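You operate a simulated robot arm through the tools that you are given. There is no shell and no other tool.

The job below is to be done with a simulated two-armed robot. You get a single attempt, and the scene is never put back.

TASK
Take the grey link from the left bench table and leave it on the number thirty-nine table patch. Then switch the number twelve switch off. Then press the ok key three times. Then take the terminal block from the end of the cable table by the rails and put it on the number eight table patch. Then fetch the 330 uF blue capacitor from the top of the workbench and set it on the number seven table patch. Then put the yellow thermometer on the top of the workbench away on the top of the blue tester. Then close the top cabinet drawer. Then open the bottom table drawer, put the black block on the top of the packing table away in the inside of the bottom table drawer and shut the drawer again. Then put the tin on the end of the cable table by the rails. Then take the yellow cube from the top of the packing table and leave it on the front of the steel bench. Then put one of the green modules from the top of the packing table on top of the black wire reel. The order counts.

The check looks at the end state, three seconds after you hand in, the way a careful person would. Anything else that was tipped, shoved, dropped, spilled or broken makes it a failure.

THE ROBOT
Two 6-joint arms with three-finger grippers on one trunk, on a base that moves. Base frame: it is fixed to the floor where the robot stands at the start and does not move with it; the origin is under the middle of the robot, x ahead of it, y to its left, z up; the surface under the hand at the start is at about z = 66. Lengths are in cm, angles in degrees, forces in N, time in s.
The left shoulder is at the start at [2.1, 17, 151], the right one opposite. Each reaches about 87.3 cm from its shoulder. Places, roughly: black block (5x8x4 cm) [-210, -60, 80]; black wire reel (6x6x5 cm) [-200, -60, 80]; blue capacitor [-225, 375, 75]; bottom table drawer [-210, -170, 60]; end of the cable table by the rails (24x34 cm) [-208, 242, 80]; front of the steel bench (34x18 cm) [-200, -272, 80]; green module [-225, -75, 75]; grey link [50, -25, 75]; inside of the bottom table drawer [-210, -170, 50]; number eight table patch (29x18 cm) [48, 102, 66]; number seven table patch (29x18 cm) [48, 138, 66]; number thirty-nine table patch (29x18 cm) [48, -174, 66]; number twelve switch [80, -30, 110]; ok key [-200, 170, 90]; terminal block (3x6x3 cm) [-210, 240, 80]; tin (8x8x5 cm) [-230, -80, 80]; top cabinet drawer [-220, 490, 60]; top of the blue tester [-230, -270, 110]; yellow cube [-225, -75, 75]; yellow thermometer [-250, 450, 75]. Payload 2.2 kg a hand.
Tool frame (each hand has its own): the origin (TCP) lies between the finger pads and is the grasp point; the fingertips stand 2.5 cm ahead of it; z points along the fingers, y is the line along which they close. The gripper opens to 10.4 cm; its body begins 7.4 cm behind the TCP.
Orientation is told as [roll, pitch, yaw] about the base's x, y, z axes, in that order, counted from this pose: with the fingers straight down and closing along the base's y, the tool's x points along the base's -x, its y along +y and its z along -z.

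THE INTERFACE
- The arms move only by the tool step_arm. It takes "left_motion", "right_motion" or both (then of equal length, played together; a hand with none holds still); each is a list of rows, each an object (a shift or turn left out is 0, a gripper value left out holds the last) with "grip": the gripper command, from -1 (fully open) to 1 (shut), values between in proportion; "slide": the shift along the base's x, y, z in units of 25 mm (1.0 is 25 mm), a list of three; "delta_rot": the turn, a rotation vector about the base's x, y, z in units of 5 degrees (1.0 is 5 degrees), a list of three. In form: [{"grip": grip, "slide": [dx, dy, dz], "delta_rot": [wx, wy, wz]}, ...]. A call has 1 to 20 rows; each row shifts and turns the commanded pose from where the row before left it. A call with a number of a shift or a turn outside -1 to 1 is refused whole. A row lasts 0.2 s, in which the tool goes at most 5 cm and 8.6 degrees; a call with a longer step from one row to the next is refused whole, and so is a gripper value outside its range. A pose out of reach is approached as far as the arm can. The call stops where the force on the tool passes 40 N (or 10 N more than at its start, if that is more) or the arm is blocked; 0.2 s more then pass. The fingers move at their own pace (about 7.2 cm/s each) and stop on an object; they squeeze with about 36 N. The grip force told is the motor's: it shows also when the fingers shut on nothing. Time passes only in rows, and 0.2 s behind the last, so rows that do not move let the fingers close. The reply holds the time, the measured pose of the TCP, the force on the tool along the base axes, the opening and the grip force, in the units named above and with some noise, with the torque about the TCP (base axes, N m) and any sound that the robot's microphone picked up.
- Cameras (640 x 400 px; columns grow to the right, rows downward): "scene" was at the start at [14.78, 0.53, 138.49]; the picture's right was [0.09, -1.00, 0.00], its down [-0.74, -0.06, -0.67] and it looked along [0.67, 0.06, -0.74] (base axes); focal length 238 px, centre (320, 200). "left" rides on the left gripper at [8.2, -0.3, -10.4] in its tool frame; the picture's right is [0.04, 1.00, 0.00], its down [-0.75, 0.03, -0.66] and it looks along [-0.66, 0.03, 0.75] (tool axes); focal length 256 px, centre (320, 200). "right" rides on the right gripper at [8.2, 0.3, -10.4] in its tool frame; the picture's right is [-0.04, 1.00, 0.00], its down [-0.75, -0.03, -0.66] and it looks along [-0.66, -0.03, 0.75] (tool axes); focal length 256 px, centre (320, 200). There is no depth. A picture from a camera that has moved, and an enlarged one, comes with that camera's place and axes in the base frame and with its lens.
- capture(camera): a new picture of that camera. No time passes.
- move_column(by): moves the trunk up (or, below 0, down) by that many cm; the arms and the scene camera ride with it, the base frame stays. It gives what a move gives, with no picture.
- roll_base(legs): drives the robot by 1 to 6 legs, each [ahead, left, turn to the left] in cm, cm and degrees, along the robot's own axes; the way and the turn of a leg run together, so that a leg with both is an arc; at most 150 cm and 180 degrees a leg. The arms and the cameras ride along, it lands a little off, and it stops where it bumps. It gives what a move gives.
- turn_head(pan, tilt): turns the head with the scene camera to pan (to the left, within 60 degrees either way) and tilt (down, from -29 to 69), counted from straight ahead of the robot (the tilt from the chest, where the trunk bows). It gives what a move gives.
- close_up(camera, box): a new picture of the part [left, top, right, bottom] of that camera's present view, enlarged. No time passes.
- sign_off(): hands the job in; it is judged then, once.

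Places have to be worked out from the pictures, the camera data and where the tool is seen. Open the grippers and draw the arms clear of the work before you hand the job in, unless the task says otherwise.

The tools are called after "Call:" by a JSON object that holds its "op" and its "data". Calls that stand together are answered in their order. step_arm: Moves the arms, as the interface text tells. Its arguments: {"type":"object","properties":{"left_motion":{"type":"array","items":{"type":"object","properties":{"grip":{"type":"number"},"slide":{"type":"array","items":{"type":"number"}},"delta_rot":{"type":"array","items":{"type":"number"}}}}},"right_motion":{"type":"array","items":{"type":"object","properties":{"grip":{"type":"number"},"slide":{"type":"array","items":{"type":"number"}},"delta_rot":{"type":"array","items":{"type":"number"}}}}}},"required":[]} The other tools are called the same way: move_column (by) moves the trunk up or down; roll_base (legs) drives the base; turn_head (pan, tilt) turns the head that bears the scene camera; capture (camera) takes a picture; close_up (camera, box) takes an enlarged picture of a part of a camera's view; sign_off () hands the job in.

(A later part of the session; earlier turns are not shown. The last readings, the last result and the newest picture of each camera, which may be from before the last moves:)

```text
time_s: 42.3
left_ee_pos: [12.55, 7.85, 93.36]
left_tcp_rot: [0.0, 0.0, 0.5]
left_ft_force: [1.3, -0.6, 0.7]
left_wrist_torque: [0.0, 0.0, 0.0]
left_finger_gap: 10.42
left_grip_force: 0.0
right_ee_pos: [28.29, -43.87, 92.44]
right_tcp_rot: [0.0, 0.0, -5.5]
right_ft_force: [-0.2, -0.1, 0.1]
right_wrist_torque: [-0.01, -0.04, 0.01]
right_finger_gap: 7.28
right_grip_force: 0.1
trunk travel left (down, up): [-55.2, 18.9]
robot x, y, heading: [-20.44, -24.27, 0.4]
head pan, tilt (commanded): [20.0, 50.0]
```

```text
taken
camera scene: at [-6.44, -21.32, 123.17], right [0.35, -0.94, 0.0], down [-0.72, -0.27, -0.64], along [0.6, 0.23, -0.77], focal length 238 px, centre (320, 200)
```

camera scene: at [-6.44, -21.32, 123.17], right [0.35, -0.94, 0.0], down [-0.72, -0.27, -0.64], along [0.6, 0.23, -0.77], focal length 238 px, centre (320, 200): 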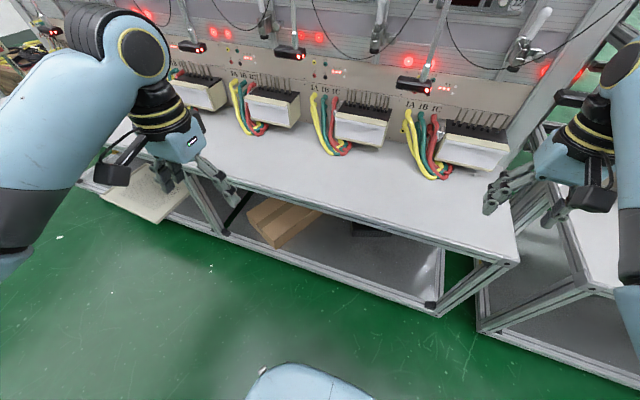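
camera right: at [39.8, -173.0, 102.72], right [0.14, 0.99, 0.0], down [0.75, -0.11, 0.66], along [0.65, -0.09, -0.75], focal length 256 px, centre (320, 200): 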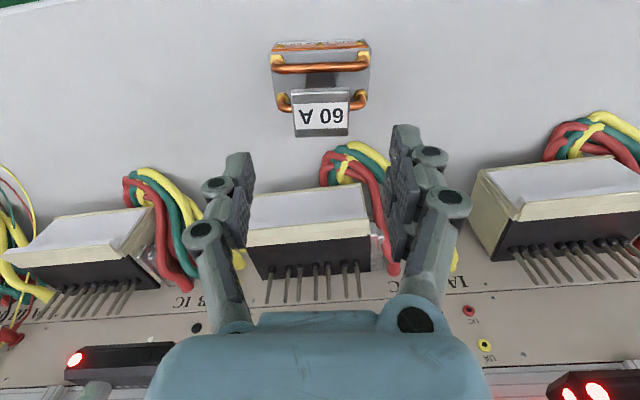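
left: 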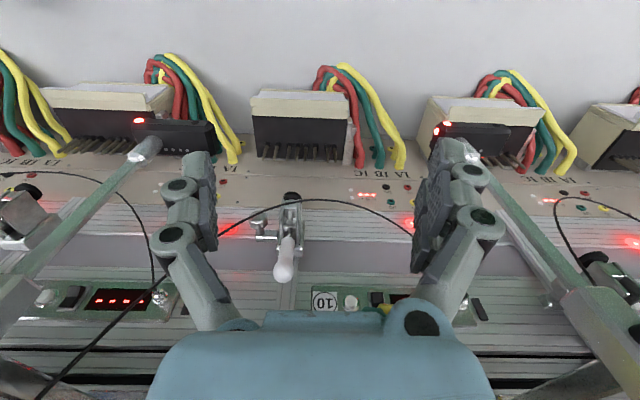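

The right hand's single finger is on its -y side and the pair on the +y side. I lower the trunk 15 cm for reach and for a second view of the switch to get depths.

Call:
{"op": "step_arm", "data": {"right_motion": [{"slide": [0, 0, 1]}, {"slide": [0, 0, 1]}, {"slide": [0, 0, 1]}, {"slide": [0, 0, 1]}, {}], "left_motion": [{"slide": [0, 0, 1]}, {"slide": [0, 0, 1]}, {"slide": [0, 0, 1]}, {"slide": [0, 0, 1]}, {}]}}

Call:
{"op": "move_column", "data": {"by": -18}}

Call:
{"op": "turn_head", "data": {"pan": -5, "tilt": 0}}

Call:
{"op": "capture", "data": {"camera": "scene"}}

Call:
{"op": "close_up", "data": {"camera": "scene", "box": [280, 165, 400, 240]}}

```text
time_s: 43.5
left_ee_pos: [10.69, 11.81, 100.45]
left_tcp_rot: [-0.1, -0.1, 0.5]
left_ft_force: [0.5, 0.2, 0.2]
left_wrist_torque: [0.02, 0.01, 0.01]
left_finger_gap: 10.41
left_grip_force: 0.0
left hand out of reach, approached as far as the arm can: row 1, 2, 3, 4
right_ee_pos: [31.32, -43.13, 97.53]
right_tcp_rot: [0.0, -0.2, -5.4]
right_ft_force: [0.0, 0.4, 0.4]
right_wrist_torque: [0.01, 0.0, 0.0]
right_finger_gap: 7.29
right_grip_force: 0.1
right hand out of reach, approached as far as the arm can: row 2, 3, 4
trunk travel left (down, up): [-55.2, 18.9]
robot x, y, heading: [-20.92, -23.86, 0.5]
head pan, tilt (commanded): [20.0, 50.0]
```

```text
time_s: 45.5
left_ee_pos: [10.83, 11.75, 82.56]
left_tcp_rot: [0.0, 0.0, 0.7]
left_ft_force: [-0.3, -0.8, 1.0]
left_wrist_torque: [0.02, 0.02, 0.01]
left_finger_gap: 10.4
left_grip_force: 0.1
right_ee_pos: [30.42, -43.18, 76.36]
right_tcp_rot: [-0.5, 3.3, -5.5]
right_ft_force: [0.4, 0.6, 0.4]
right_wrist_torque: [0.04, 0.02, -0.02]
right_finger_gap: 7.26
right_grip_force: 0.0
trunk travel left (down, up): [-37.2, 36.9]
robot x, y, heading: [-20.79, -23.96, 0.4]
head pan, tilt (commanded): [20.0, 50.0]
```

```text
time_s: 46.7
left_ee_pos: [10.82, 11.75, 82.54]
left_tcp_rot: [0.0, 0.0, 0.6]
left_ft_force: [0.1, 0.1, 0.1]
left_wrist_torque: [0.01, 0.0, -0.03]
left_finger_gap: 10.4
left_grip_force: 0.1
right_ee_pos: [30.4, -43.3, 76.54]
right_tcp_rot: [-0.4, 3.1, -5.5]
right_ft_force: [0.1, 0.8, 0.4]
right_wrist_torque: [0.01, 0.0, 0.03]
right_finger_gap: 7.31
right_grip_force: 0.0
trunk travel left (down, up): [-37.2, 36.9]
robot x, y, heading: [-20.63, -23.92, 0.6]
head pan, tilt (commanded): [-5.0, 0.0]
```

```text
taken
camera scene: at [-4.19, -24.71, 112.56], right [-0.08, -1.0, 0.0], down [0.0, 0.0, -1.0], along [1.0, -0.08, 0.0], focal length 238 px, centre (320, 200)
```

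scene: 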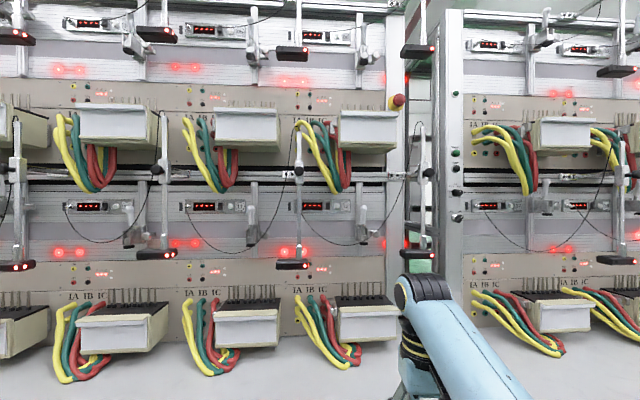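

```text
5.33 times, centred on (340, 202) of scene
camera zoom: at [-4.19, -24.71, 112.56], right [-0.08, -1.0, 0.0], down [0.0, 0.0, -1.0], along [1.0, -0.08, 0.0], focal length 1267 px, centre (213, 187)
```

zoom: 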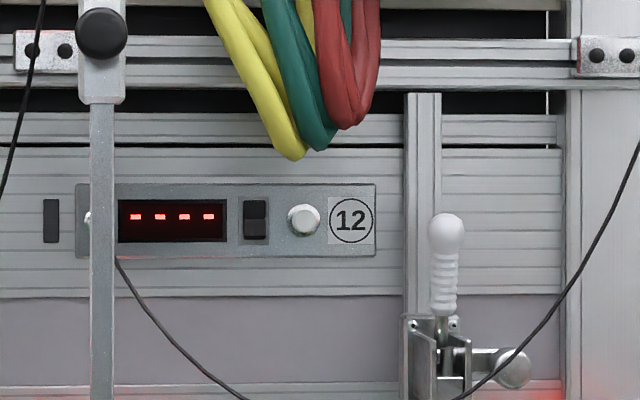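

Triangulated, the rocker is at about (76, -33.8, 110.5), the wire loop above ends at about (68, -35, 114), and the pole stands near (59, -24.5). I check the sagging black cable below too.

Call:
{"op": "close_up", "data": {"camera": "scene", "box": [280, 200, 440, 300]}}

Call:
{"op": "close_up", "data": {"camera": "scene", "box": [316, 196, 346, 215]}}

```text
4.00 times, centred on (360, 250) of scene
camera zoom: at [-4.19, -24.71, 112.56], right [-0.08, -1.0, 0.0], down [0.0, 0.0, -1.0], along [1.0, -0.08, 0.0], focal length 950 px, centre (160, 0)
```

zoom: 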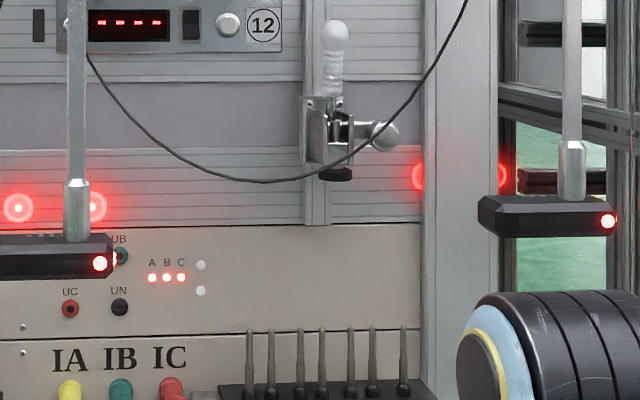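

```text
16.00 times, centred on (331, 206) of scene
camera zoom: at [-4.19, -24.71, 112.56], right [-0.08, -1.0, 0.0], down [0.0, 0.0, -1.0], along [1.0, -0.08, 0.0], focal length 3800 px, centre (144, 112)
```

zoom: 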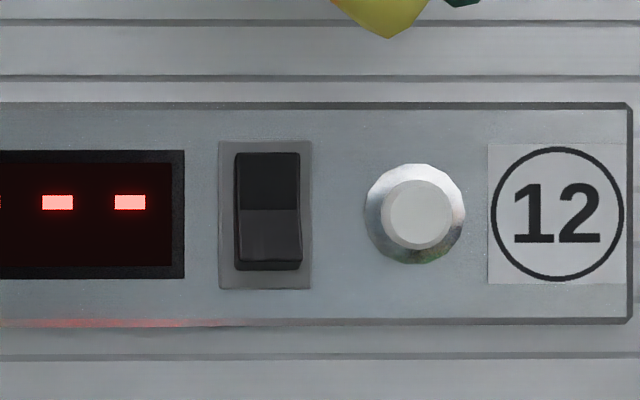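

The cable's low point is near (69, -39, 98.6). I'll come in with the fingers level, tipped up about 10° and yawed about 15° left, so the single finger leads on the right; first I bring the hand up and forward.

Call:
{"op": "step_arm", "data": {"right_motion": [{"slide": [0.587, 0.343, 0.95], "delta_rot": [0, 0, 0.37]}, {"slide": [0.587, 0.343, 0.95], "delta_rot": [0, 0, 0.37]}, {"slide": [0.587, 0.343, 0.95], "delta_rot": [0, 0, 0.36]}, {"slide": [0.587, 0.343, 0.95]}, {"slide": [0.587, 0.343, 0.95]}, {"slide": [0.587, 0.343, 0.95]}, {"slide": [0.587, 0.343, 0.95]}, {"slide": [0.587, 0.343, 0.95]}, {"slide": [0.587, 0.343, 0.95]}, {"slide": [0.587, 0.343, 0.95]}, {"slide": [0.587, 0.343, 0.95]}, {"slide": [0.587, 0.343, 0.95]}, {}]}}

Call:
{"op": "capture", "data": {"camera": "scene"}}

```text
time_s: 49.5
left_ee_pos: [10.77, 11.71, 82.54]
left_tcp_rot: [0.0, 0.0, 0.6]
left_ft_force: [0.0, 0.3, 0.6]
left_wrist_torque: [-0.02, -0.01, 0.01]
left_finger_gap: 10.38
left_grip_force: 0.1
right_ee_pos: [46.77, -33.77, 101.44]
right_tcp_rot: [-0.4, 3.3, 0.0]
right_ft_force: [-0.1, -0.3, -0.5]
right_wrist_torque: [0.01, 0.02, 0.0]
right_finger_gap: 7.26
right_grip_force: 0.1
right hand out of reach, approached as far as the arm can: row 1, 2, 3, 4, 5, 10, 11, 12
trunk travel left (down, up): [-37.2, 36.9]
robot x, y, heading: [-20.54, -24.16, 0.3]
head pan, tilt (commanded): [-5.0, 0.0]
```

```text
taken
camera scene: at [-4.17, -24.71, 112.56], right [-0.08, -1.0, 0.0], down [0.0, 0.0, -1.0], along [1.0, -0.08, 0.0], focal length 238 px, centre (320, 200)
```

scene: 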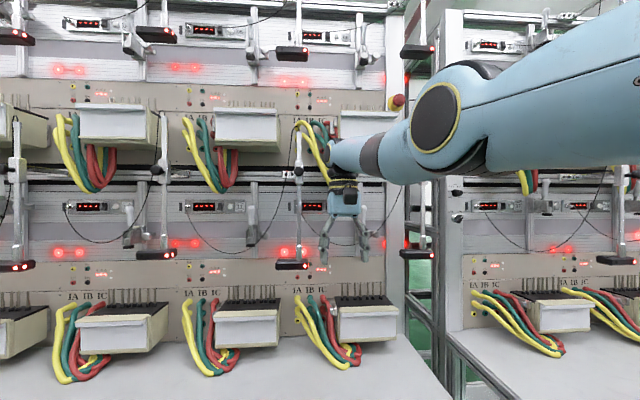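

The hand is at (46.8, -33.8, 101.4). Now I pitch the fingers forward in steps, keeping the TCP place.

Call:
{"op": "step_arm", "data": {"right_motion": [{"delta_rot": [0, -1, 0]}, {"delta_rot": [0, -1, 0]}, {"delta_rot": [0, -1, 0]}, {"delta_rot": [0, -1, 0]}, {"delta_rot": [0, -1, 0]}, {"delta_rot": [0, -1, 0]}, {"delta_rot": [0, -1, 0]}, {"delta_rot": [0, -1, 0]}, {"delta_rot": [0, -1, 0]}, {}]}}

Call:
{"op": "capture", "data": {"camera": "scene"}}

```text
time_s: 51.7
left_ee_pos: [10.86, 11.81, 82.45]
left_tcp_rot: [0.0, 0.0, 0.6]
left_ft_force: [0.2, 0.0, 0.6]
left_wrist_torque: [-0.01, -0.04, 0.02]
left_finger_gap: 10.42
left_grip_force: 0.1
right_ee_pos: [47.58, -35.78, 102.42]
right_tcp_rot: [-2.4, -43.0, -0.1]
right_ft_force: [0.5, 0.2, -0.6]
right_wrist_torque: [0.02, -0.02, 0.01]
right_finger_gap: 7.3
right_grip_force: 0.0
trunk travel left (down, up): [-37.2, 36.9]
robot x, y, heading: [-20.86, -24.08, 0.4]
head pan, tilt (commanded): [-5.0, 0.0]
```

```text
taken
camera scene: at [-4.18, -24.7, 112.56], right [-0.08, -1.0, 0.0], down [0.0, 0.0, -1.0], along [1.0, -0.08, 0.0], focal length 238 px, centre (320, 200)
```

scene: 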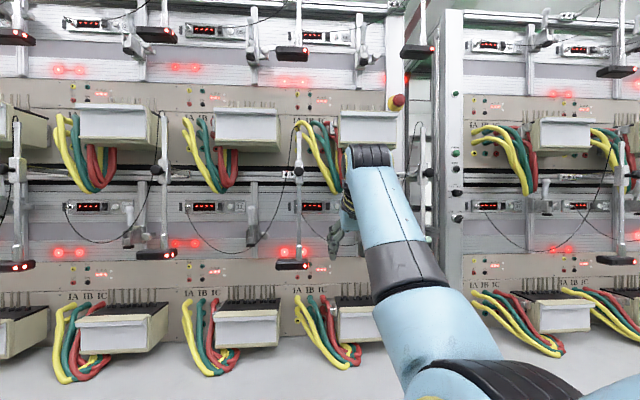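

Call:
{"op": "step_arm", "data": {"right_motion": [{"delta_rot": [0, -1, 0]}, {"delta_rot": [0, -1, 0]}, {"delta_rot": [0, -1, 0]}, {"delta_rot": [0, -1, 0]}, {"delta_rot": [0, -1, 0]}, {"delta_rot": [0, -1, 0]}, {"delta_rot": [0, -1, 0]}, {"delta_rot": [0, -1, 0]}, {"delta_rot": [0, -1, 0]}, {}]}}

Call:
{"op": "capture", "data": {"camera": "scene"}}

Call:
{"op": "capture", "data": {"camera": "right"}}

```text
time_s: 52.9
left_ee_pos: [10.82, 11.83, 82.51]
left_tcp_rot: [0.1, 0.0, 0.5]
left_ft_force: [-0.6, 0.8, 0.4]
left_wrist_torque: [-0.02, -0.01, 0.01]
left_finger_gap: 10.4
left_grip_force: 0.0
right_ee_pos: [48.99, -41.55, 102.53]
right_tcp_rot: [-18.5, -67.4, 12.5]
right_ft_force: [-0.9, 0.4, -0.3]
right_wrist_torque: [0.02, 0.01, 0.0]
right_finger_gap: 7.31
right_grip_force: 0.0
right hand out of reach, approached as far as the arm can: row 3, 4, 5
trunk travel left (down, up): [-37.2, 36.9]
robot x, y, heading: [-20.72, -24.01, 0.5]
head pan, tilt (commanded): [-5.0, 0.0]
stopped in row 6 (right hand): the arm was blocked; the commanded pose is now the measured one
```

```text
taken
camera scene: at [-4.18, -24.72, 112.56], right [-0.08, -1.0, 0.0], down [0.0, 0.0, -1.0], along [1.0, -0.08, 0.0], focal length 238 px, centre (320, 200)
```

scene: 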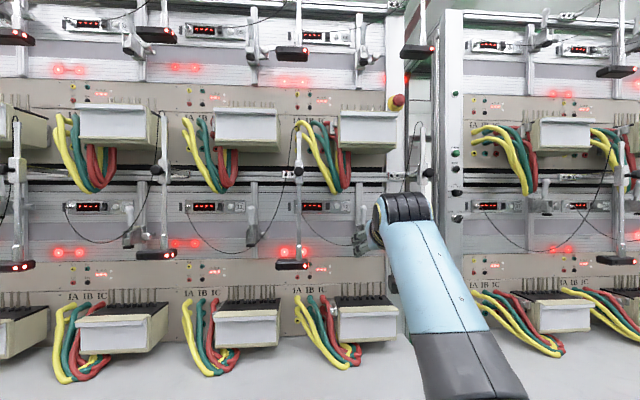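

```text
taken
camera right: at [36.28, -40.72, 98.65], right [0.1, 0.99, -0.08], down [-0.33, 0.11, 0.94], along [0.94, -0.06, 0.33], focal length 256 px, centre (320, 200)
```

right: 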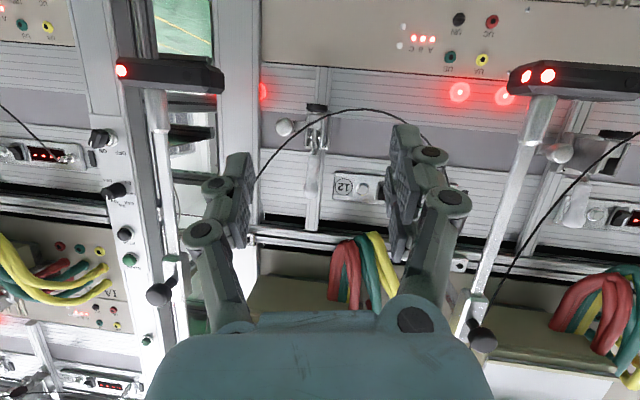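

The arm was blocked at about 67° of pitch. I look down at the arm to see what blocks it.

Call:
{"op": "turn_head", "data": {"pan": -40, "tilt": 45}}

Call:
{"op": "capture", "data": {"camera": "scene"}}

```text
time_s: 54.0
left_ee_pos: [10.75, 11.75, 82.56]
left_tcp_rot: [0.1, 0.0, 0.7]
left_ft_force: [0.5, -0.3, -0.6]
left_wrist_torque: [-0.05, -0.01, 0.02]
left_finger_gap: 10.41
left_grip_force: 0.0
right_ee_pos: [48.99, -41.45, 102.57]
right_tcp_rot: [-18.4, -67.5, 12.5]
right_ft_force: [-0.2, 0.7, 0.2]
right_wrist_torque: [-0.01, 0.04, 0.01]
right_finger_gap: 7.27
right_grip_force: 0.0
trunk travel left (down, up): [-37.2, 36.9]
robot x, y, heading: [-20.6, -23.85, 0.2]
head pan, tilt (commanded): [-40.0, 45.0]
```

```text
taken
camera scene: at [-6.88, -29.17, 105.48], right [-0.63, -0.77, 0.0], down [-0.55, 0.45, -0.71], along [0.55, -0.45, -0.71], focal length 238 px, centre (320, 200)
```

scene: 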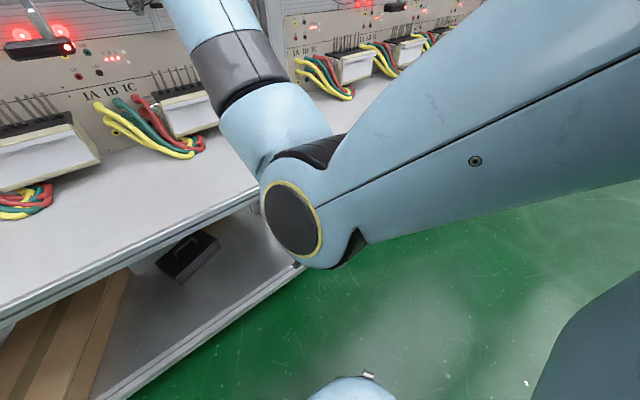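

The elbow hangs low by the bench edge. I raise the trunk 22 cm to lift the elbow and give the wrist room.

Call:
{"op": "move_column", "data": {"by": 22}}

Call:
{"op": "step_arm", "data": {"right_motion": [{"slide": [0.4, 0.3, -0.3], "delta_rot": [0.216, -0.687, 0.469]}, {"slide": [0.4, 0.3, -0.3], "delta_rot": [0.216, -0.687, 0.469]}, {"slide": [0.4, 0.3, -0.3], "delta_rot": [0.216, -0.687, 0.469]}, {"slide": [0.4, 0.3, -0.3], "delta_rot": [0.216, -0.687, 0.469]}, {}]}}

Call:
{"op": "capture", "data": {"camera": "scene"}}

```text
time_s: 56.4
left_ee_pos: [10.71, 11.93, 104.36]
left_tcp_rot: [-0.2, -0.2, 0.6]
left_ft_force: [-0.4, -0.5, 1.0]
left_wrist_torque: [0.01, -0.05, 0.01]
left_finger_gap: 10.37
left_grip_force: 0.1
right_ee_pos: [48.93, -41.49, 124.56]
right_tcp_rot: [-18.1, -67.4, 12.2]
right_ft_force: [-0.4, 0.1, -0.1]
right_wrist_torque: [-0.04, 0.0, -0.03]
right_finger_gap: 7.27
right_grip_force: 0.1
trunk travel left (down, up): [-59.2, 14.9]
robot x, y, heading: [-20.4, -23.53, 1.0]
head pan, tilt (commanded): [-40.0, 45.0]
```

```text
time_s: 57.6
left_ee_pos: [10.63, 11.91, 104.49]
left_tcp_rot: [-0.2, -0.1, 0.6]
left_ft_force: [0.3, 0.1, 0.9]
left_wrist_torque: [0.03, -0.02, -0.03]
left_finger_gap: 10.41
left_grip_force: 0.0
right_ee_pos: [52.9, -38.38, 121.58]
right_tcp_rot: [-17.1, -81.9, 21.0]
right_ft_force: [0.3, 0.0, 0.6]
right_wrist_torque: [0.0, 0.02, 0.0]
right_finger_gap: 7.26
right_grip_force: 0.1
trunk travel left (down, up): [-59.2, 14.9]
robot x, y, heading: [-20.92, -24.26, 0.6]
head pan, tilt (commanded): [-40.0, 45.0]
```

```text
taken
camera scene: at [-7.43, -29.17, 127.89], right [-0.64, -0.77, 0.0], down [-0.55, 0.45, -0.71], along [0.55, -0.45, -0.71], focal length 238 px, centre (320, 200)
```

scene: 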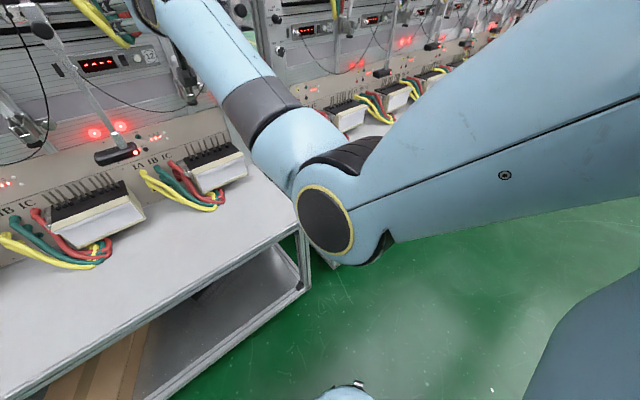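

Good, the wrist turns freely now. I finish the turn and lower the hand to pressing height.

Call:
{"op": "step_arm", "data": {"right_motion": [{"slide": [-0.3, 0.2, -0.9], "delta_rot": [0.216, -0.687, 0.469]}, {"slide": [-0.3, 0.2, -0.9], "delta_rot": [0.216, -0.687, 0.469]}, {"slide": [-0.3, 0.2, -0.9], "delta_rot": [0.216, -0.687, 0.469]}, {"slide": [-0.3, 0.2, -0.9], "delta_rot": [0.216, -0.687, 0.469]}, {"slide": [-0.3, 0.2, -0.9], "delta_rot": [0.216, -0.687, 0.469]}, {}]}}

Call:
{"op": "capture", "data": {"camera": "scene"}}

Call:
{"op": "capture", "data": {"camera": "right"}}

```text
time_s: 59.0
left_ee_pos: [10.72, 11.94, 104.48]
left_tcp_rot: [-0.1, -0.2, 0.5]
left_ft_force: [-0.9, -1.0, 0.2]
left_wrist_torque: [0.02, 0.01, 0.01]
left_finger_gap: 10.41
left_grip_force: 0.0
right_ee_pos: [49.06, -35.98, 110.0]
right_tcp_rot: [179.3, -80.0, -164.2]
right_ft_force: [0.3, 0.5, 0.2]
right_wrist_torque: [0.0, -0.01, 0.0]
right_finger_gap: 7.24
right_grip_force: 0.0
trunk travel left (down, up): [-59.2, 14.9]
robot x, y, heading: [-20.75, -23.88, 0.3]
head pan, tilt (commanded): [-40.0, 45.0]
```

```text
taken
camera scene: at [-7.43, -29.18, 127.89], right [-0.64, -0.77, 0.0], down [-0.55, 0.45, -0.71], along [0.55, -0.45, -0.71], focal length 238 px, centre (320, 200)
```

scene: 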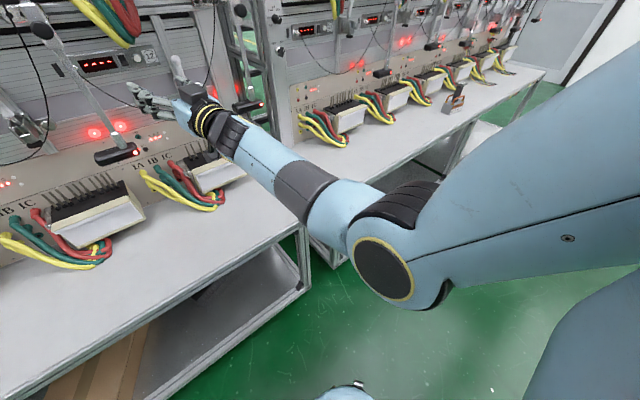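

```text
taken
camera right: at [40.42, -37.92, 100.13], right [-0.27, 0.96, 0.04], down [-0.74, -0.23, 0.63], along [0.61, 0.14, 0.78], focal length 256 px, centre (320, 200)
```

right: 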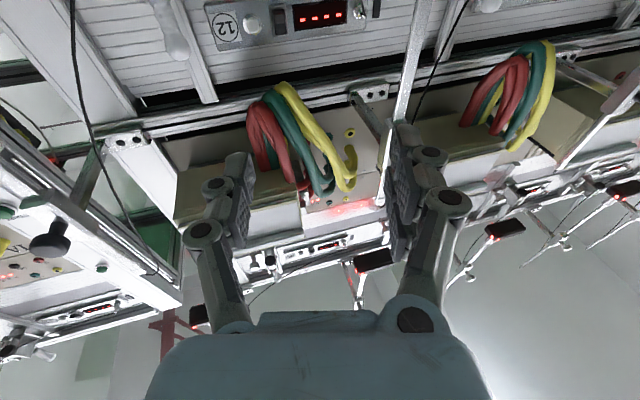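

The fingers now point forward, 10° up, 16° left. I close to a 2 cm gap, shift left, and drive ahead 18 cm to bring the tips near the panel.

Call:
{"op": "step_arm", "data": {"right_motion": [{"slide": [0, 0.6, 0], "grip": 0.62}, {"slide": [0, 0.6, -0.1], "grip": 0.62}, {"grip": 0.62}, {"grip": 0.62}]}}

Call:
{"op": "roll_base", "data": {"legs": [[15, 0, 0]]}}

Call:
{"op": "turn_head", "data": {"pan": -20, "tilt": 20}}

Call:
{"op": "capture", "data": {"camera": "scene"}}

Call:
{"op": "capture", "data": {"camera": "right"}}

```text
time_s: 60.0
left_ee_pos: [10.64, 11.91, 104.47]
left_tcp_rot: [-0.2, -0.1, 0.6]
left_ft_force: [0.5, 0.2, 0.1]
left_wrist_torque: [-0.02, 0.0, -0.04]
left_finger_gap: 10.4
left_grip_force: 0.1
right_ee_pos: [49.08, -32.9, 109.91]
right_tcp_rot: [179.4, -80.0, -164.2]
right_ft_force: [0.3, 0.8, -0.2]
right_wrist_torque: [0.01, -0.03, -0.03]
right_finger_gap: 1.98
right_grip_force: 0.0
trunk travel left (down, up): [-59.2, 14.9]
robot x, y, heading: [-20.72, -23.93, 0.6]
head pan, tilt (commanded): [-40.0, 45.0]
```

```text
time_s: 61.4
left_ee_pos: [26.22, 11.87, 104.39]
left_tcp_rot: [-0.2, -0.1, 0.5]
left_ft_force: [-0.2, 0.2, 0.1]
left_wrist_torque: [-0.01, 0.06, 0.02]
left_finger_gap: 10.39
left_grip_force: 0.0
right_ee_pos: [64.4, -32.95, 109.8]
right_tcp_rot: [179.3, -80.1, -164.2]
right_ft_force: [-0.9, -0.6, -0.4]
right_wrist_torque: [0.0, -0.03, 0.02]
right_finger_gap: 1.95
right_grip_force: 0.0
trunk travel left (down, up): [-59.2, 14.9]
robot x, y, heading: [-5.8, -23.94, 0.4]
head pan, tilt (commanded): [-40.0, 45.0]
```

```text
time_s: 62.2
left_ee_pos: [26.12, 11.91, 104.5]
left_tcp_rot: [-0.3, -0.2, 0.4]
left_ft_force: [0.2, 0.2, 0.0]
left_wrist_torque: [0.0, 0.02, 0.01]
left_finger_gap: 10.41
left_grip_force: 0.2
right_ee_pos: [64.26, -32.96, 109.83]
right_tcp_rot: [179.4, -80.0, -164.4]
right_ft_force: [0.3, 0.2, -0.3]
right_wrist_torque: [-0.02, 0.0, 0.02]
right_finger_gap: 1.98
right_grip_force: 0.0
trunk travel left (down, up): [-59.2, 14.9]
robot x, y, heading: [-5.63, -23.83, 0.3]
head pan, tilt (commanded): [-20.0, 20.0]
```

```text
taken
camera scene: at [10.3, -27.04, 131.74], right [-0.34, -0.94, 0.0], down [-0.32, 0.12, -0.94], along [0.88, -0.32, -0.34], focal length 238 px, centre (320, 200)
```

scene: 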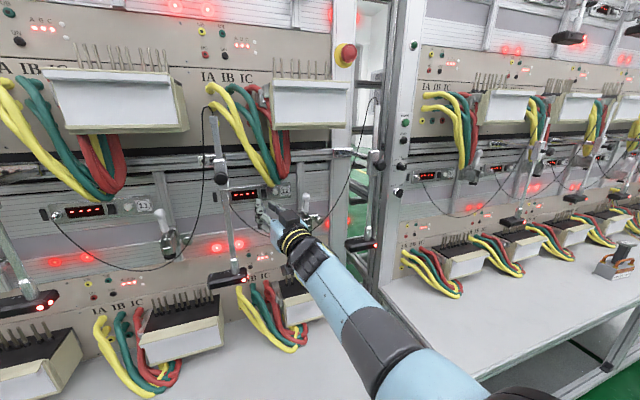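

```text
taken
camera right: at [55.62, -34.93, 99.98], right [-0.27, 0.96, 0.04], down [-0.74, -0.23, 0.63], along [0.61, 0.14, 0.78], focal length 256 px, centre (320, 200)
```

right: 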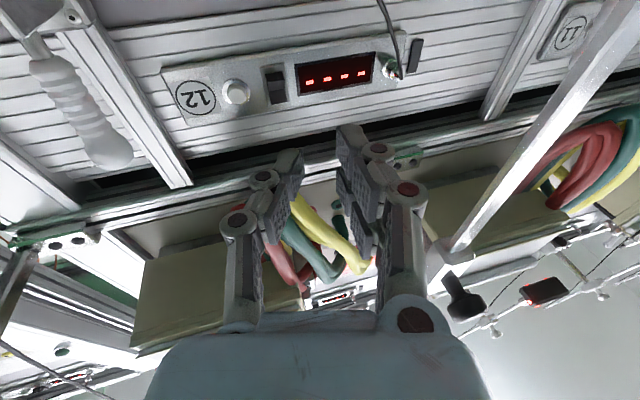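

The rocker triangulates to about (76.2, -33.6, 110.5) again. I zoom in on the fingertips and the switch.

Call:
{"op": "close_up", "data": {"camera": "scene", "box": [210, 170, 310, 250]}}

Call:
{"op": "close_up", "data": {"camera": "right", "box": [220, 40, 440, 220]}}

```text
5.00 times, centred on (260, 210) of scene
camera zoom: at [10.3, -27.04, 131.74], right [-0.34, -0.94, 0.0], down [-0.32, 0.12, -0.94], along [0.88, -0.32, -0.34], focal length 1188 px, centre (620, 150)
```

zoom: 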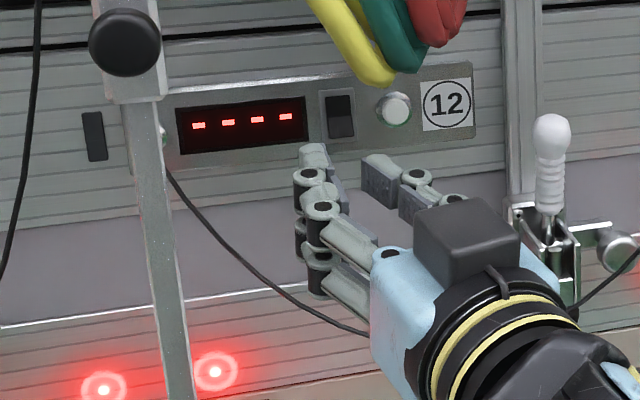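

```text
2.22 times, centred on (330, 130) of right
camera zoom: at [55.62, -34.93, 99.98], right [-0.27, 0.96, 0.04], down [-0.74, -0.23, 0.63], along [0.61, 0.14, 0.78], focal length 569 px, centre (298, 356)
```

zoom: 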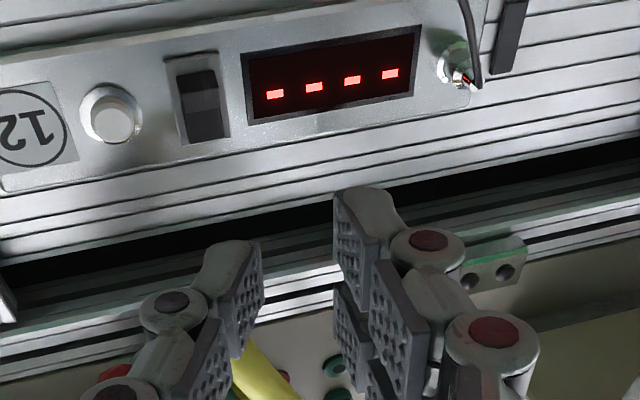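

The single fingertip is at about (67.3, -33.7, 110.1). I lower it 0.6 cm, go ahead 6 cm, and check before touching.

Call:
{"op": "step_arm", "data": {"right_motion": [{"slide": [0.3, 0, -0.24]}, {"slide": [0.6, 0, 0]}, {"slide": [0.6, 0, 0]}, {"slide": [0.6, 0, 0]}, {"slide": [0.3, 0, 0]}, {}]}}

Call:
{"op": "close_up", "data": {"camera": "scene", "box": [210, 160, 310, 240]}}

Call:
{"op": "close_up", "data": {"camera": "right", "box": [220, 40, 440, 220]}}

```text
time_s: 63.6
left_ee_pos: [26.06, 11.82, 104.47]
left_tcp_rot: [-0.1, -0.2, 0.4]
left_ft_force: [-0.8, 0.1, -1.0]
left_wrist_torque: [0.03, -0.03, 0.05]
left_finger_gap: 10.39
left_grip_force: 0.2
right_ee_pos: [70.24, -32.93, 109.28]
right_tcp_rot: [179.5, -79.9, -164.3]
right_ft_force: [0.1, 0.8, 0.2]
right_wrist_torque: [-0.03, 0.01, -0.04]
right_finger_gap: 1.99
right_grip_force: 0.0
trunk travel left (down, up): [-59.2, 14.9]
robot x, y, heading: [-5.77, -23.72, 0.6]
head pan, tilt (commanded): [-20.0, 20.0]
```

```text
5.00 times, centred on (260, 200) of scene
camera zoom: at [10.28, -27.03, 131.75], right [-0.34, -0.94, 0.0], down [-0.32, 0.11, -0.94], along [0.89, -0.32, -0.34], focal length 1188 px, centre (620, 200)
```

zoom: 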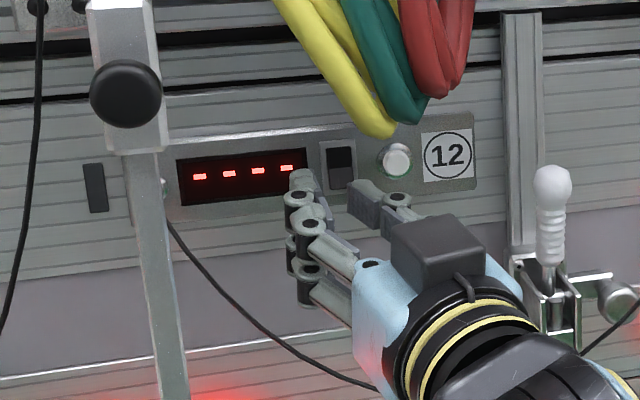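

```text
2.22 times, centred on (330, 130) of right
camera zoom: at [61.68, -34.93, 99.36], right [-0.27, 0.96, 0.04], down [-0.74, -0.23, 0.63], along [0.61, 0.14, 0.78], focal length 569 px, centre (298, 356)
```

zoom: 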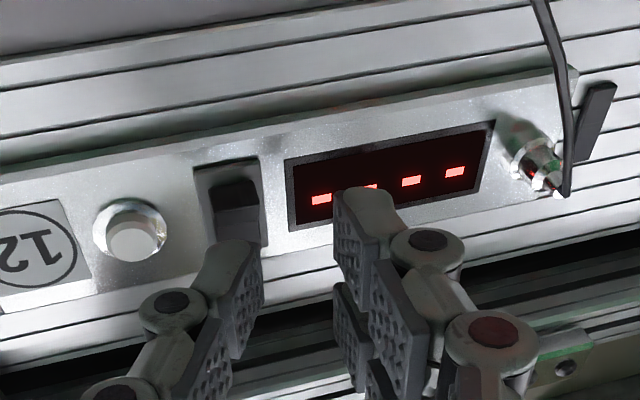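

The tip needs about 0.6 cm more to the left; its height matches the rocker's lower half. I shift and close in another 1.5 cm.

Call:
{"op": "step_arm", "data": {"right_motion": [{"slide": [0, 0.24, 0]}, {"slide": [0.3, 0, 0]}, {"slide": [0.25, 0, 0]}, {}]}}

Call:
{"op": "close_up", "data": {"camera": "scene", "box": [230, 170, 290, 218]}}

Call:
{"op": "close_up", "data": {"camera": "right", "box": [260, 90, 370, 180]}}

```text
time_s: 64.7
left_ee_pos: [26.06, 11.92, 104.43]
left_tcp_rot: [-0.2, -0.2, 0.4]
left_ft_force: [0.0, 0.3, -0.5]
left_wrist_torque: [0.0, -0.02, 0.01]
left_finger_gap: 10.44
left_grip_force: 0.2
right_ee_pos: [71.65, -32.31, 109.37]
right_tcp_rot: [179.3, -79.9, -164.4]
right_ft_force: [0.0, 0.4, 0.4]
right_wrist_torque: [0.0, 0.01, 0.0]
right_finger_gap: 1.98
right_grip_force: 0.1
trunk travel left (down, up): [-59.2, 14.9]
robot x, y, heading: [-5.55, -23.63, 0.5]
head pan, tilt (commanded): [-20.0, 20.0]
```

```text
8.33 times, centred on (260, 194) of scene
camera zoom: at [10.29, -27.04, 131.75], right [-0.34, -0.94, 0.0], down [-0.32, 0.11, -0.94], along [0.89, -0.32, -0.34], focal length 1979 px, centre (820, 250)
```

zoom: 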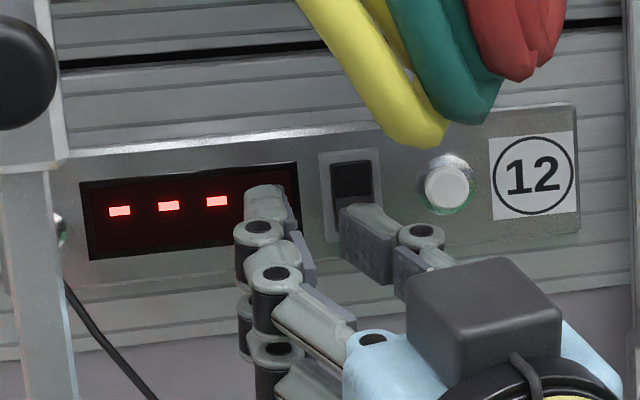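

```text
4.44 times, centred on (315, 135) of right
camera zoom: at [63.02, -34.28, 99.45], right [-0.27, 0.96, 0.04], down [-0.74, -0.23, 0.63], along [0.61, 0.14, 0.78], focal length 1138 px, centre (342, 489)
```

zoom: 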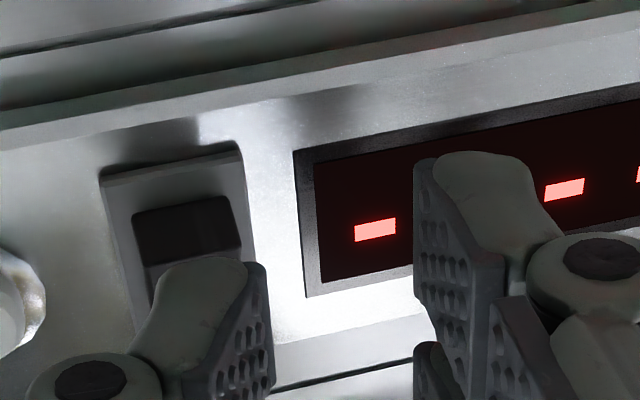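

The tip lines up with the lower half of the rocker. I push ahead in small steps, watching the force.

Call:
{"op": "step_arm", "data": {"right_motion": [{"slide": [0.14, 0.04, 0]}, {"slide": [0.12, 0, 0]}, {"slide": [0.12, 0, 0]}, {}]}}

Call:
{"op": "close_up", "data": {"camera": "right", "box": [260, 90, 370, 180]}}

```text
time_s: 65.7
left_ee_pos: [25.98, 11.89, 104.52]
left_tcp_rot: [-0.2, -0.2, 0.4]
left_ft_force: [-0.2, 0.0, 0.5]
left_wrist_torque: [0.01, -0.01, 0.01]
left_finger_gap: 10.38
left_grip_force: 0.1
right_ee_pos: [72.43, -32.31, 109.14]
right_tcp_rot: [179.3, -80.0, -164.2]
right_ft_force: [-3.6, -1.4, -3.0]
right_wrist_torque: [-0.01, 0.09, -0.07]
right_finger_gap: 1.99
right_grip_force: 0.2
trunk travel left (down, up): [-59.2, 14.9]
robot x, y, heading: [-5.57, -23.9, 0.5]
head pan, tilt (commanded): [-20.0, 20.0]
```

```text
4.44 times, centred on (315, 135) of right
camera zoom: at [63.84, -34.15, 99.33], right [-0.27, 0.96, 0.04], down [-0.74, -0.23, 0.63], along [0.62, 0.14, 0.78], focal length 1138 px, centre (342, 489)
```

zoom: 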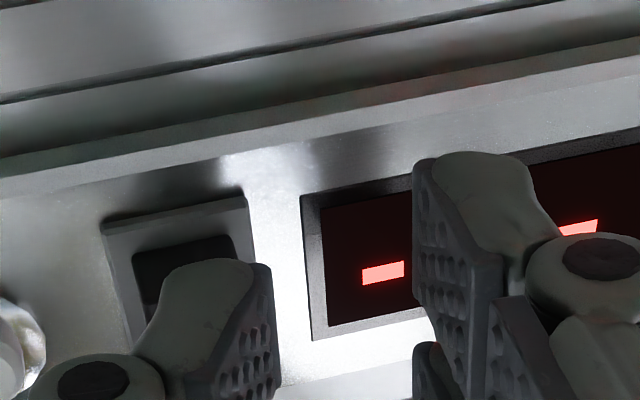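

Contact: about 3.6 N back. I press on in small steps.

Call:
{"op": "step_arm", "data": {"right_motion": [{"slide": [0.12, 0, 0]}, {"slide": [0.12, 0, 0]}, {}]}}

Call:
{"op": "close_up", "data": {"camera": "right", "box": [260, 90, 370, 180]}}

Call:
{"op": "close_up", "data": {"camera": "scene", "box": [230, 170, 290, 218]}}

```text
time_s: 66.5
left_ee_pos: [26.05, 11.95, 104.41]
left_tcp_rot: [-0.3, -0.1, 0.4]
left_ft_force: [-0.3, -0.2, -0.2]
left_wrist_torque: [-0.02, -0.01, -0.02]
left_finger_gap: 10.4
left_grip_force: 0.1
right_ee_pos: [72.74, -32.28, 109.36]
right_tcp_rot: [179.5, -80.0, -164.4]
right_ft_force: [-2.7, -0.1, 0.0]
right_wrist_torque: [-0.01, -0.04, -0.03]
right_finger_gap: 1.95
right_grip_force: 0.0
right hand out of reach, approached as far as the arm can: row 2
trunk travel left (down, up): [-59.2, 14.9]
robot x, y, heading: [-5.38, -23.78, 0.6]
head pan, tilt (commanded): [-20.0, 20.0]
```

```text
4.44 times, centred on (315, 135) of right
camera zoom: at [64.06, -34.23, 99.49], right [-0.27, 0.96, 0.04], down [-0.74, -0.23, 0.63], along [0.61, 0.14, 0.78], focal length 1138 px, centre (342, 489)
```

zoom: 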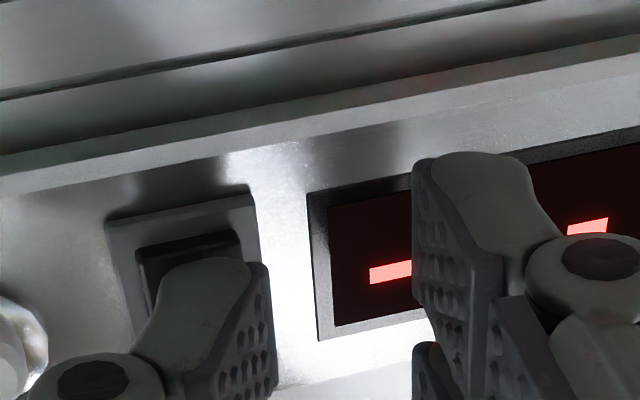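

```text
8.33 times, centred on (260, 194) of scene
camera zoom: at [10.26, -27.03, 131.76], right [-0.34, -0.94, 0.0], down [-0.32, 0.11, -0.94], along [0.89, -0.32, -0.34], focal length 1979 px, centre (820, 250)
```

zoom: 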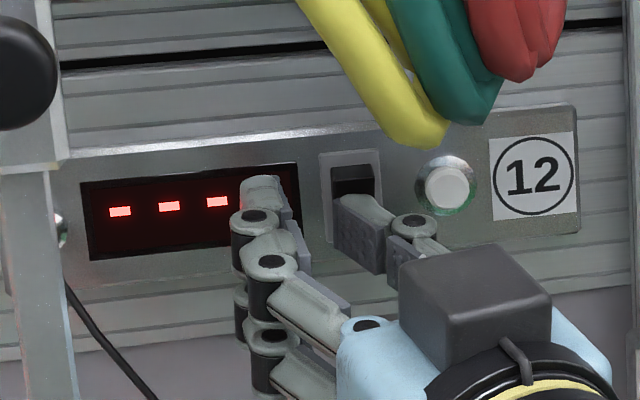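

The arm runs out of reach at x=72.7. I draw back 4 cm, drive the base ahead 6 cm, and press again.

Call:
{"op": "step_arm", "data": {"right_motion": [{"slide": [-0.8, 0, 0]}, {"slide": [-0.8, 0, 0]}, {"slide": [-0.8, 0, 0]}, {"slide": [-0.8, 0, 0]}, {}]}}

Call:
{"op": "close_up", "data": {"camera": "right", "box": [220, 40, 440, 220]}}

Call:
{"op": "roll_base", "data": {"legs": [[5, 0, 0]]}}

Call:
{"op": "close_up", "data": {"camera": "scene", "box": [200, 160, 320, 256]}}

Call:
{"op": "close_up", "data": {"camera": "right", "box": [220, 40, 440, 220]}}

```text
time_s: 67.7
left_ee_pos: [25.96, 11.89, 104.51]
left_tcp_rot: [-0.2, -0.2, 0.4]
left_ft_force: [0.6, -0.2, 0.6]
left_wrist_torque: [-0.03, 0.03, 0.01]
left_finger_gap: 10.4
left_grip_force: 0.0
right_ee_pos: [64.9, -32.35, 109.38]
right_tcp_rot: [179.3, -80.1, -164.4]
right_ft_force: [-0.3, -0.1, -0.2]
right_wrist_torque: [0.04, -0.04, 0.03]
right_finger_gap: 1.97
right_grip_force: 0.0
trunk travel left (down, up): [-59.2, 14.9]
robot x, y, heading: [-5.41, -23.65, 0.2]
head pan, tilt (commanded): [-20.0, 20.0]
```

```text
2.22 times, centred on (330, 130) of right
camera zoom: at [56.33, -34.3, 99.52], right [-0.27, 0.96, 0.04], down [-0.74, -0.23, 0.63], along [0.61, 0.14, 0.78], focal length 569 px, centre (298, 356)
```

zoom: 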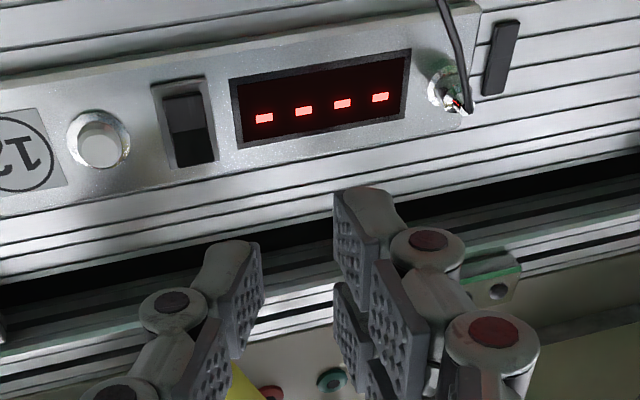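

```text
time_s: 68.6
left_ee_pos: [31.18, 11.8, 104.4]
left_tcp_rot: [-0.2, -0.1, 0.3]
left_ft_force: [0.0, -0.3, -0.4]
left_wrist_torque: [-0.02, 0.05, -0.01]
left_finger_gap: 10.41
left_grip_force: 0.0
right_ee_pos: [69.96, -32.4, 109.25]
right_tcp_rot: [179.2, -80.1, -164.3]
right_ft_force: [1.3, -0.6, 0.3]
right_wrist_torque: [0.03, -0.03, 0.02]
right_finger_gap: 1.95
right_grip_force: 0.0
trunk travel left (down, up): [-59.2, 14.9]
robot x, y, heading: [-0.8, -23.6, 0.1]
head pan, tilt (commanded): [-20.0, 20.0]
```

```text
4.17 times, centred on (260, 208) of scene
camera zoom: at [15.35, -27.03, 131.72], right [-0.34, -0.94, 0.0], down [-0.32, 0.12, -0.94], along [0.88, -0.32, -0.34], focal length 990 px, centre (570, 167)
```

zoom: 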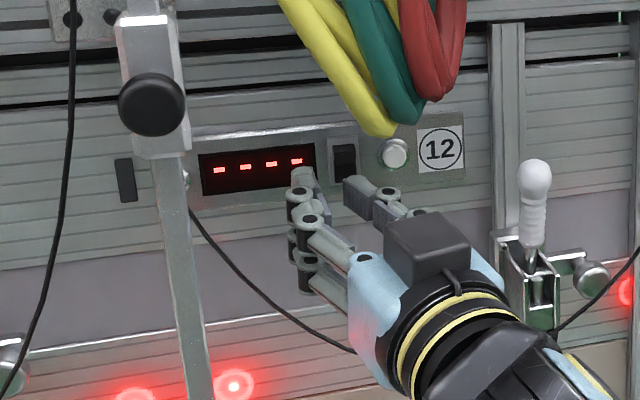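

```text
2.22 times, centred on (330, 130) of right
camera zoom: at [61.3, -34.37, 99.42], right [-0.26, 0.96, 0.04], down [-0.74, -0.23, 0.63], along [0.62, 0.14, 0.78], focal length 569 px, centre (298, 356)
```

zoom: 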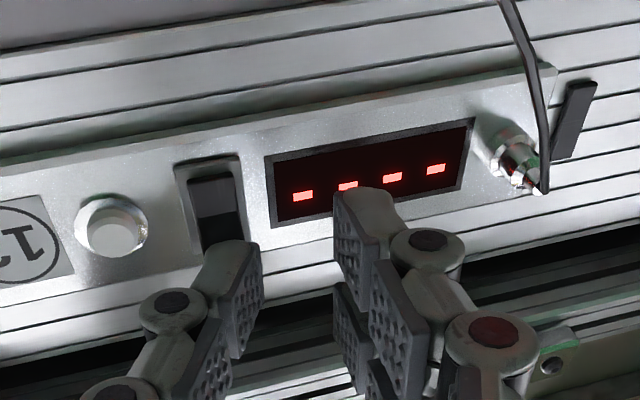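

The rocker looks changed; I zoom in on it to check its state.

Call:
{"op": "close_up", "data": {"camera": "scene", "box": [244, 180, 284, 205]}}

Call:
{"op": "close_up", "data": {"camera": "right", "box": [270, 85, 350, 140]}}

Call:
{"op": "close_up", "data": {"camera": "scene", "box": [60, 190, 180, 265]}}

```text
16.00 times, centred on (264, 192) of scene
camera zoom: at [15.35, -27.03, 131.72], right [-0.34, -0.94, 0.0], down [-0.32, 0.12, -0.94], along [0.88, -0.32, -0.34], focal length 3800 px, centre (1216, 320)
```

zoom: 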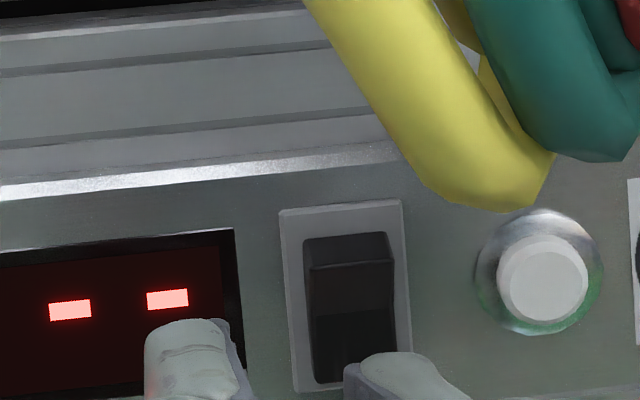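

```text
7.27 times, centred on (310, 112) of right
camera zoom: at [61.3, -34.37, 99.42], right [-0.26, 0.96, 0.04], down [-0.74, -0.23, 0.63], along [0.62, 0.14, 0.78], focal length 1862 px, centre (393, 836)
```

zoom: 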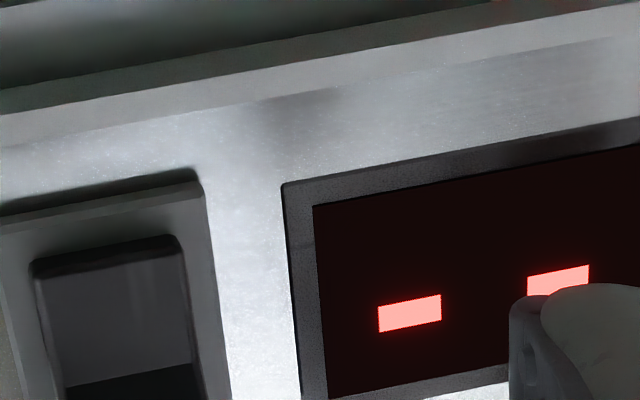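

```text
5.33 times, centred on (120, 228) of scene
camera zoom: at [15.35, -27.03, 131.72], right [-0.34, -0.94, 0.0], down [-0.32, 0.12, -0.94], along [0.88, -0.32, -0.34], focal length 1267 px, centre (1387, 53)
```

zoom: 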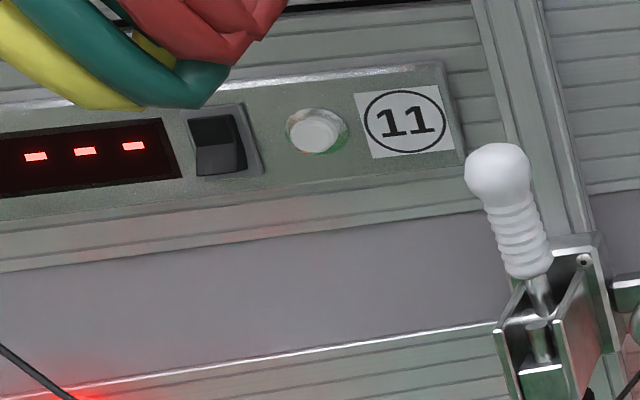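

The rocker's upper half now stands out and its lower half is in (unlike unit 11), so switch twelve is off. I back the base straight away to mid-aisle, since the hand came in along that line.

Call:
{"op": "roll_base", "data": {"legs": [[-30, 0, 0]]}}

Call:
{"op": "turn_head", "data": {"pan": -20, "tilt": 15}}

Call:
{"op": "capture", "data": {"camera": "scene"}}

```text
time_s: 70.6
left_ee_pos: [0.31, 11.79, 104.46]
left_tcp_rot: [-0.3, -0.1, 0.4]
left_ft_force: [-0.4, -1.1, -0.5]
left_wrist_torque: [0.0, -0.02, 0.02]
left_finger_gap: 10.41
left_grip_force: 0.0
right_ee_pos: [39.2, -32.43, 109.55]
right_tcp_rot: [179.5, -79.9, -164.4]
right_ft_force: [-0.4, -0.1, 1.1]
right_wrist_torque: [0.01, 0.0, -0.01]
right_finger_gap: 1.97
right_grip_force: 0.1
trunk travel left (down, up): [-59.2, 14.9]
robot x, y, heading: [-31.06, -24.32, 0.1]
head pan, tilt (commanded): [-20.0, 20.0]
```

```text
time_s: 71.3
left_ee_pos: [0.24, 11.75, 104.49]
left_tcp_rot: [-0.2, -0.2, 0.4]
left_ft_force: [-0.2, 0.1, -1.1]
left_wrist_torque: [-0.01, 0.01, -0.02]
left_finger_gap: 10.39
left_grip_force: 0.1
right_ee_pos: [39.3, -32.52, 109.4]
right_tcp_rot: [179.5, -80.0, -164.3]
right_ft_force: [-0.3, 0.4, -0.4]
right_wrist_torque: [-0.04, 0.01, 0.02]
right_finger_gap: 1.98
right_grip_force: 0.0
trunk travel left (down, up): [-59.2, 14.9]
robot x, y, heading: [-31.12, -23.95, 0.4]
head pan, tilt (commanded): [-20.0, 15.0]
```

```text
taken
camera scene: at [-15.33, -27.18, 132.56], right [-0.34, -0.94, 0.0], down [-0.24, 0.09, -0.97], along [0.91, -0.32, -0.26], focal length 238 px, centre (320, 200)
```

scene: 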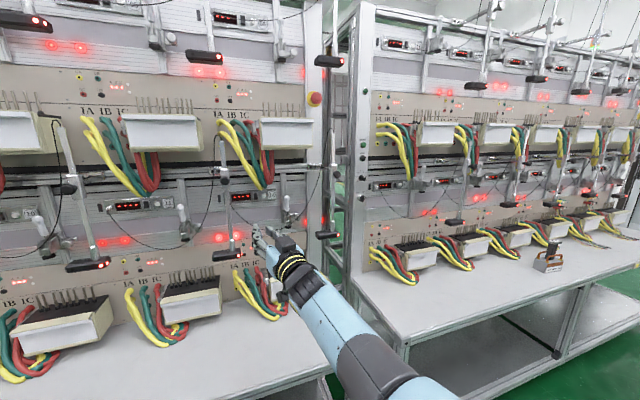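

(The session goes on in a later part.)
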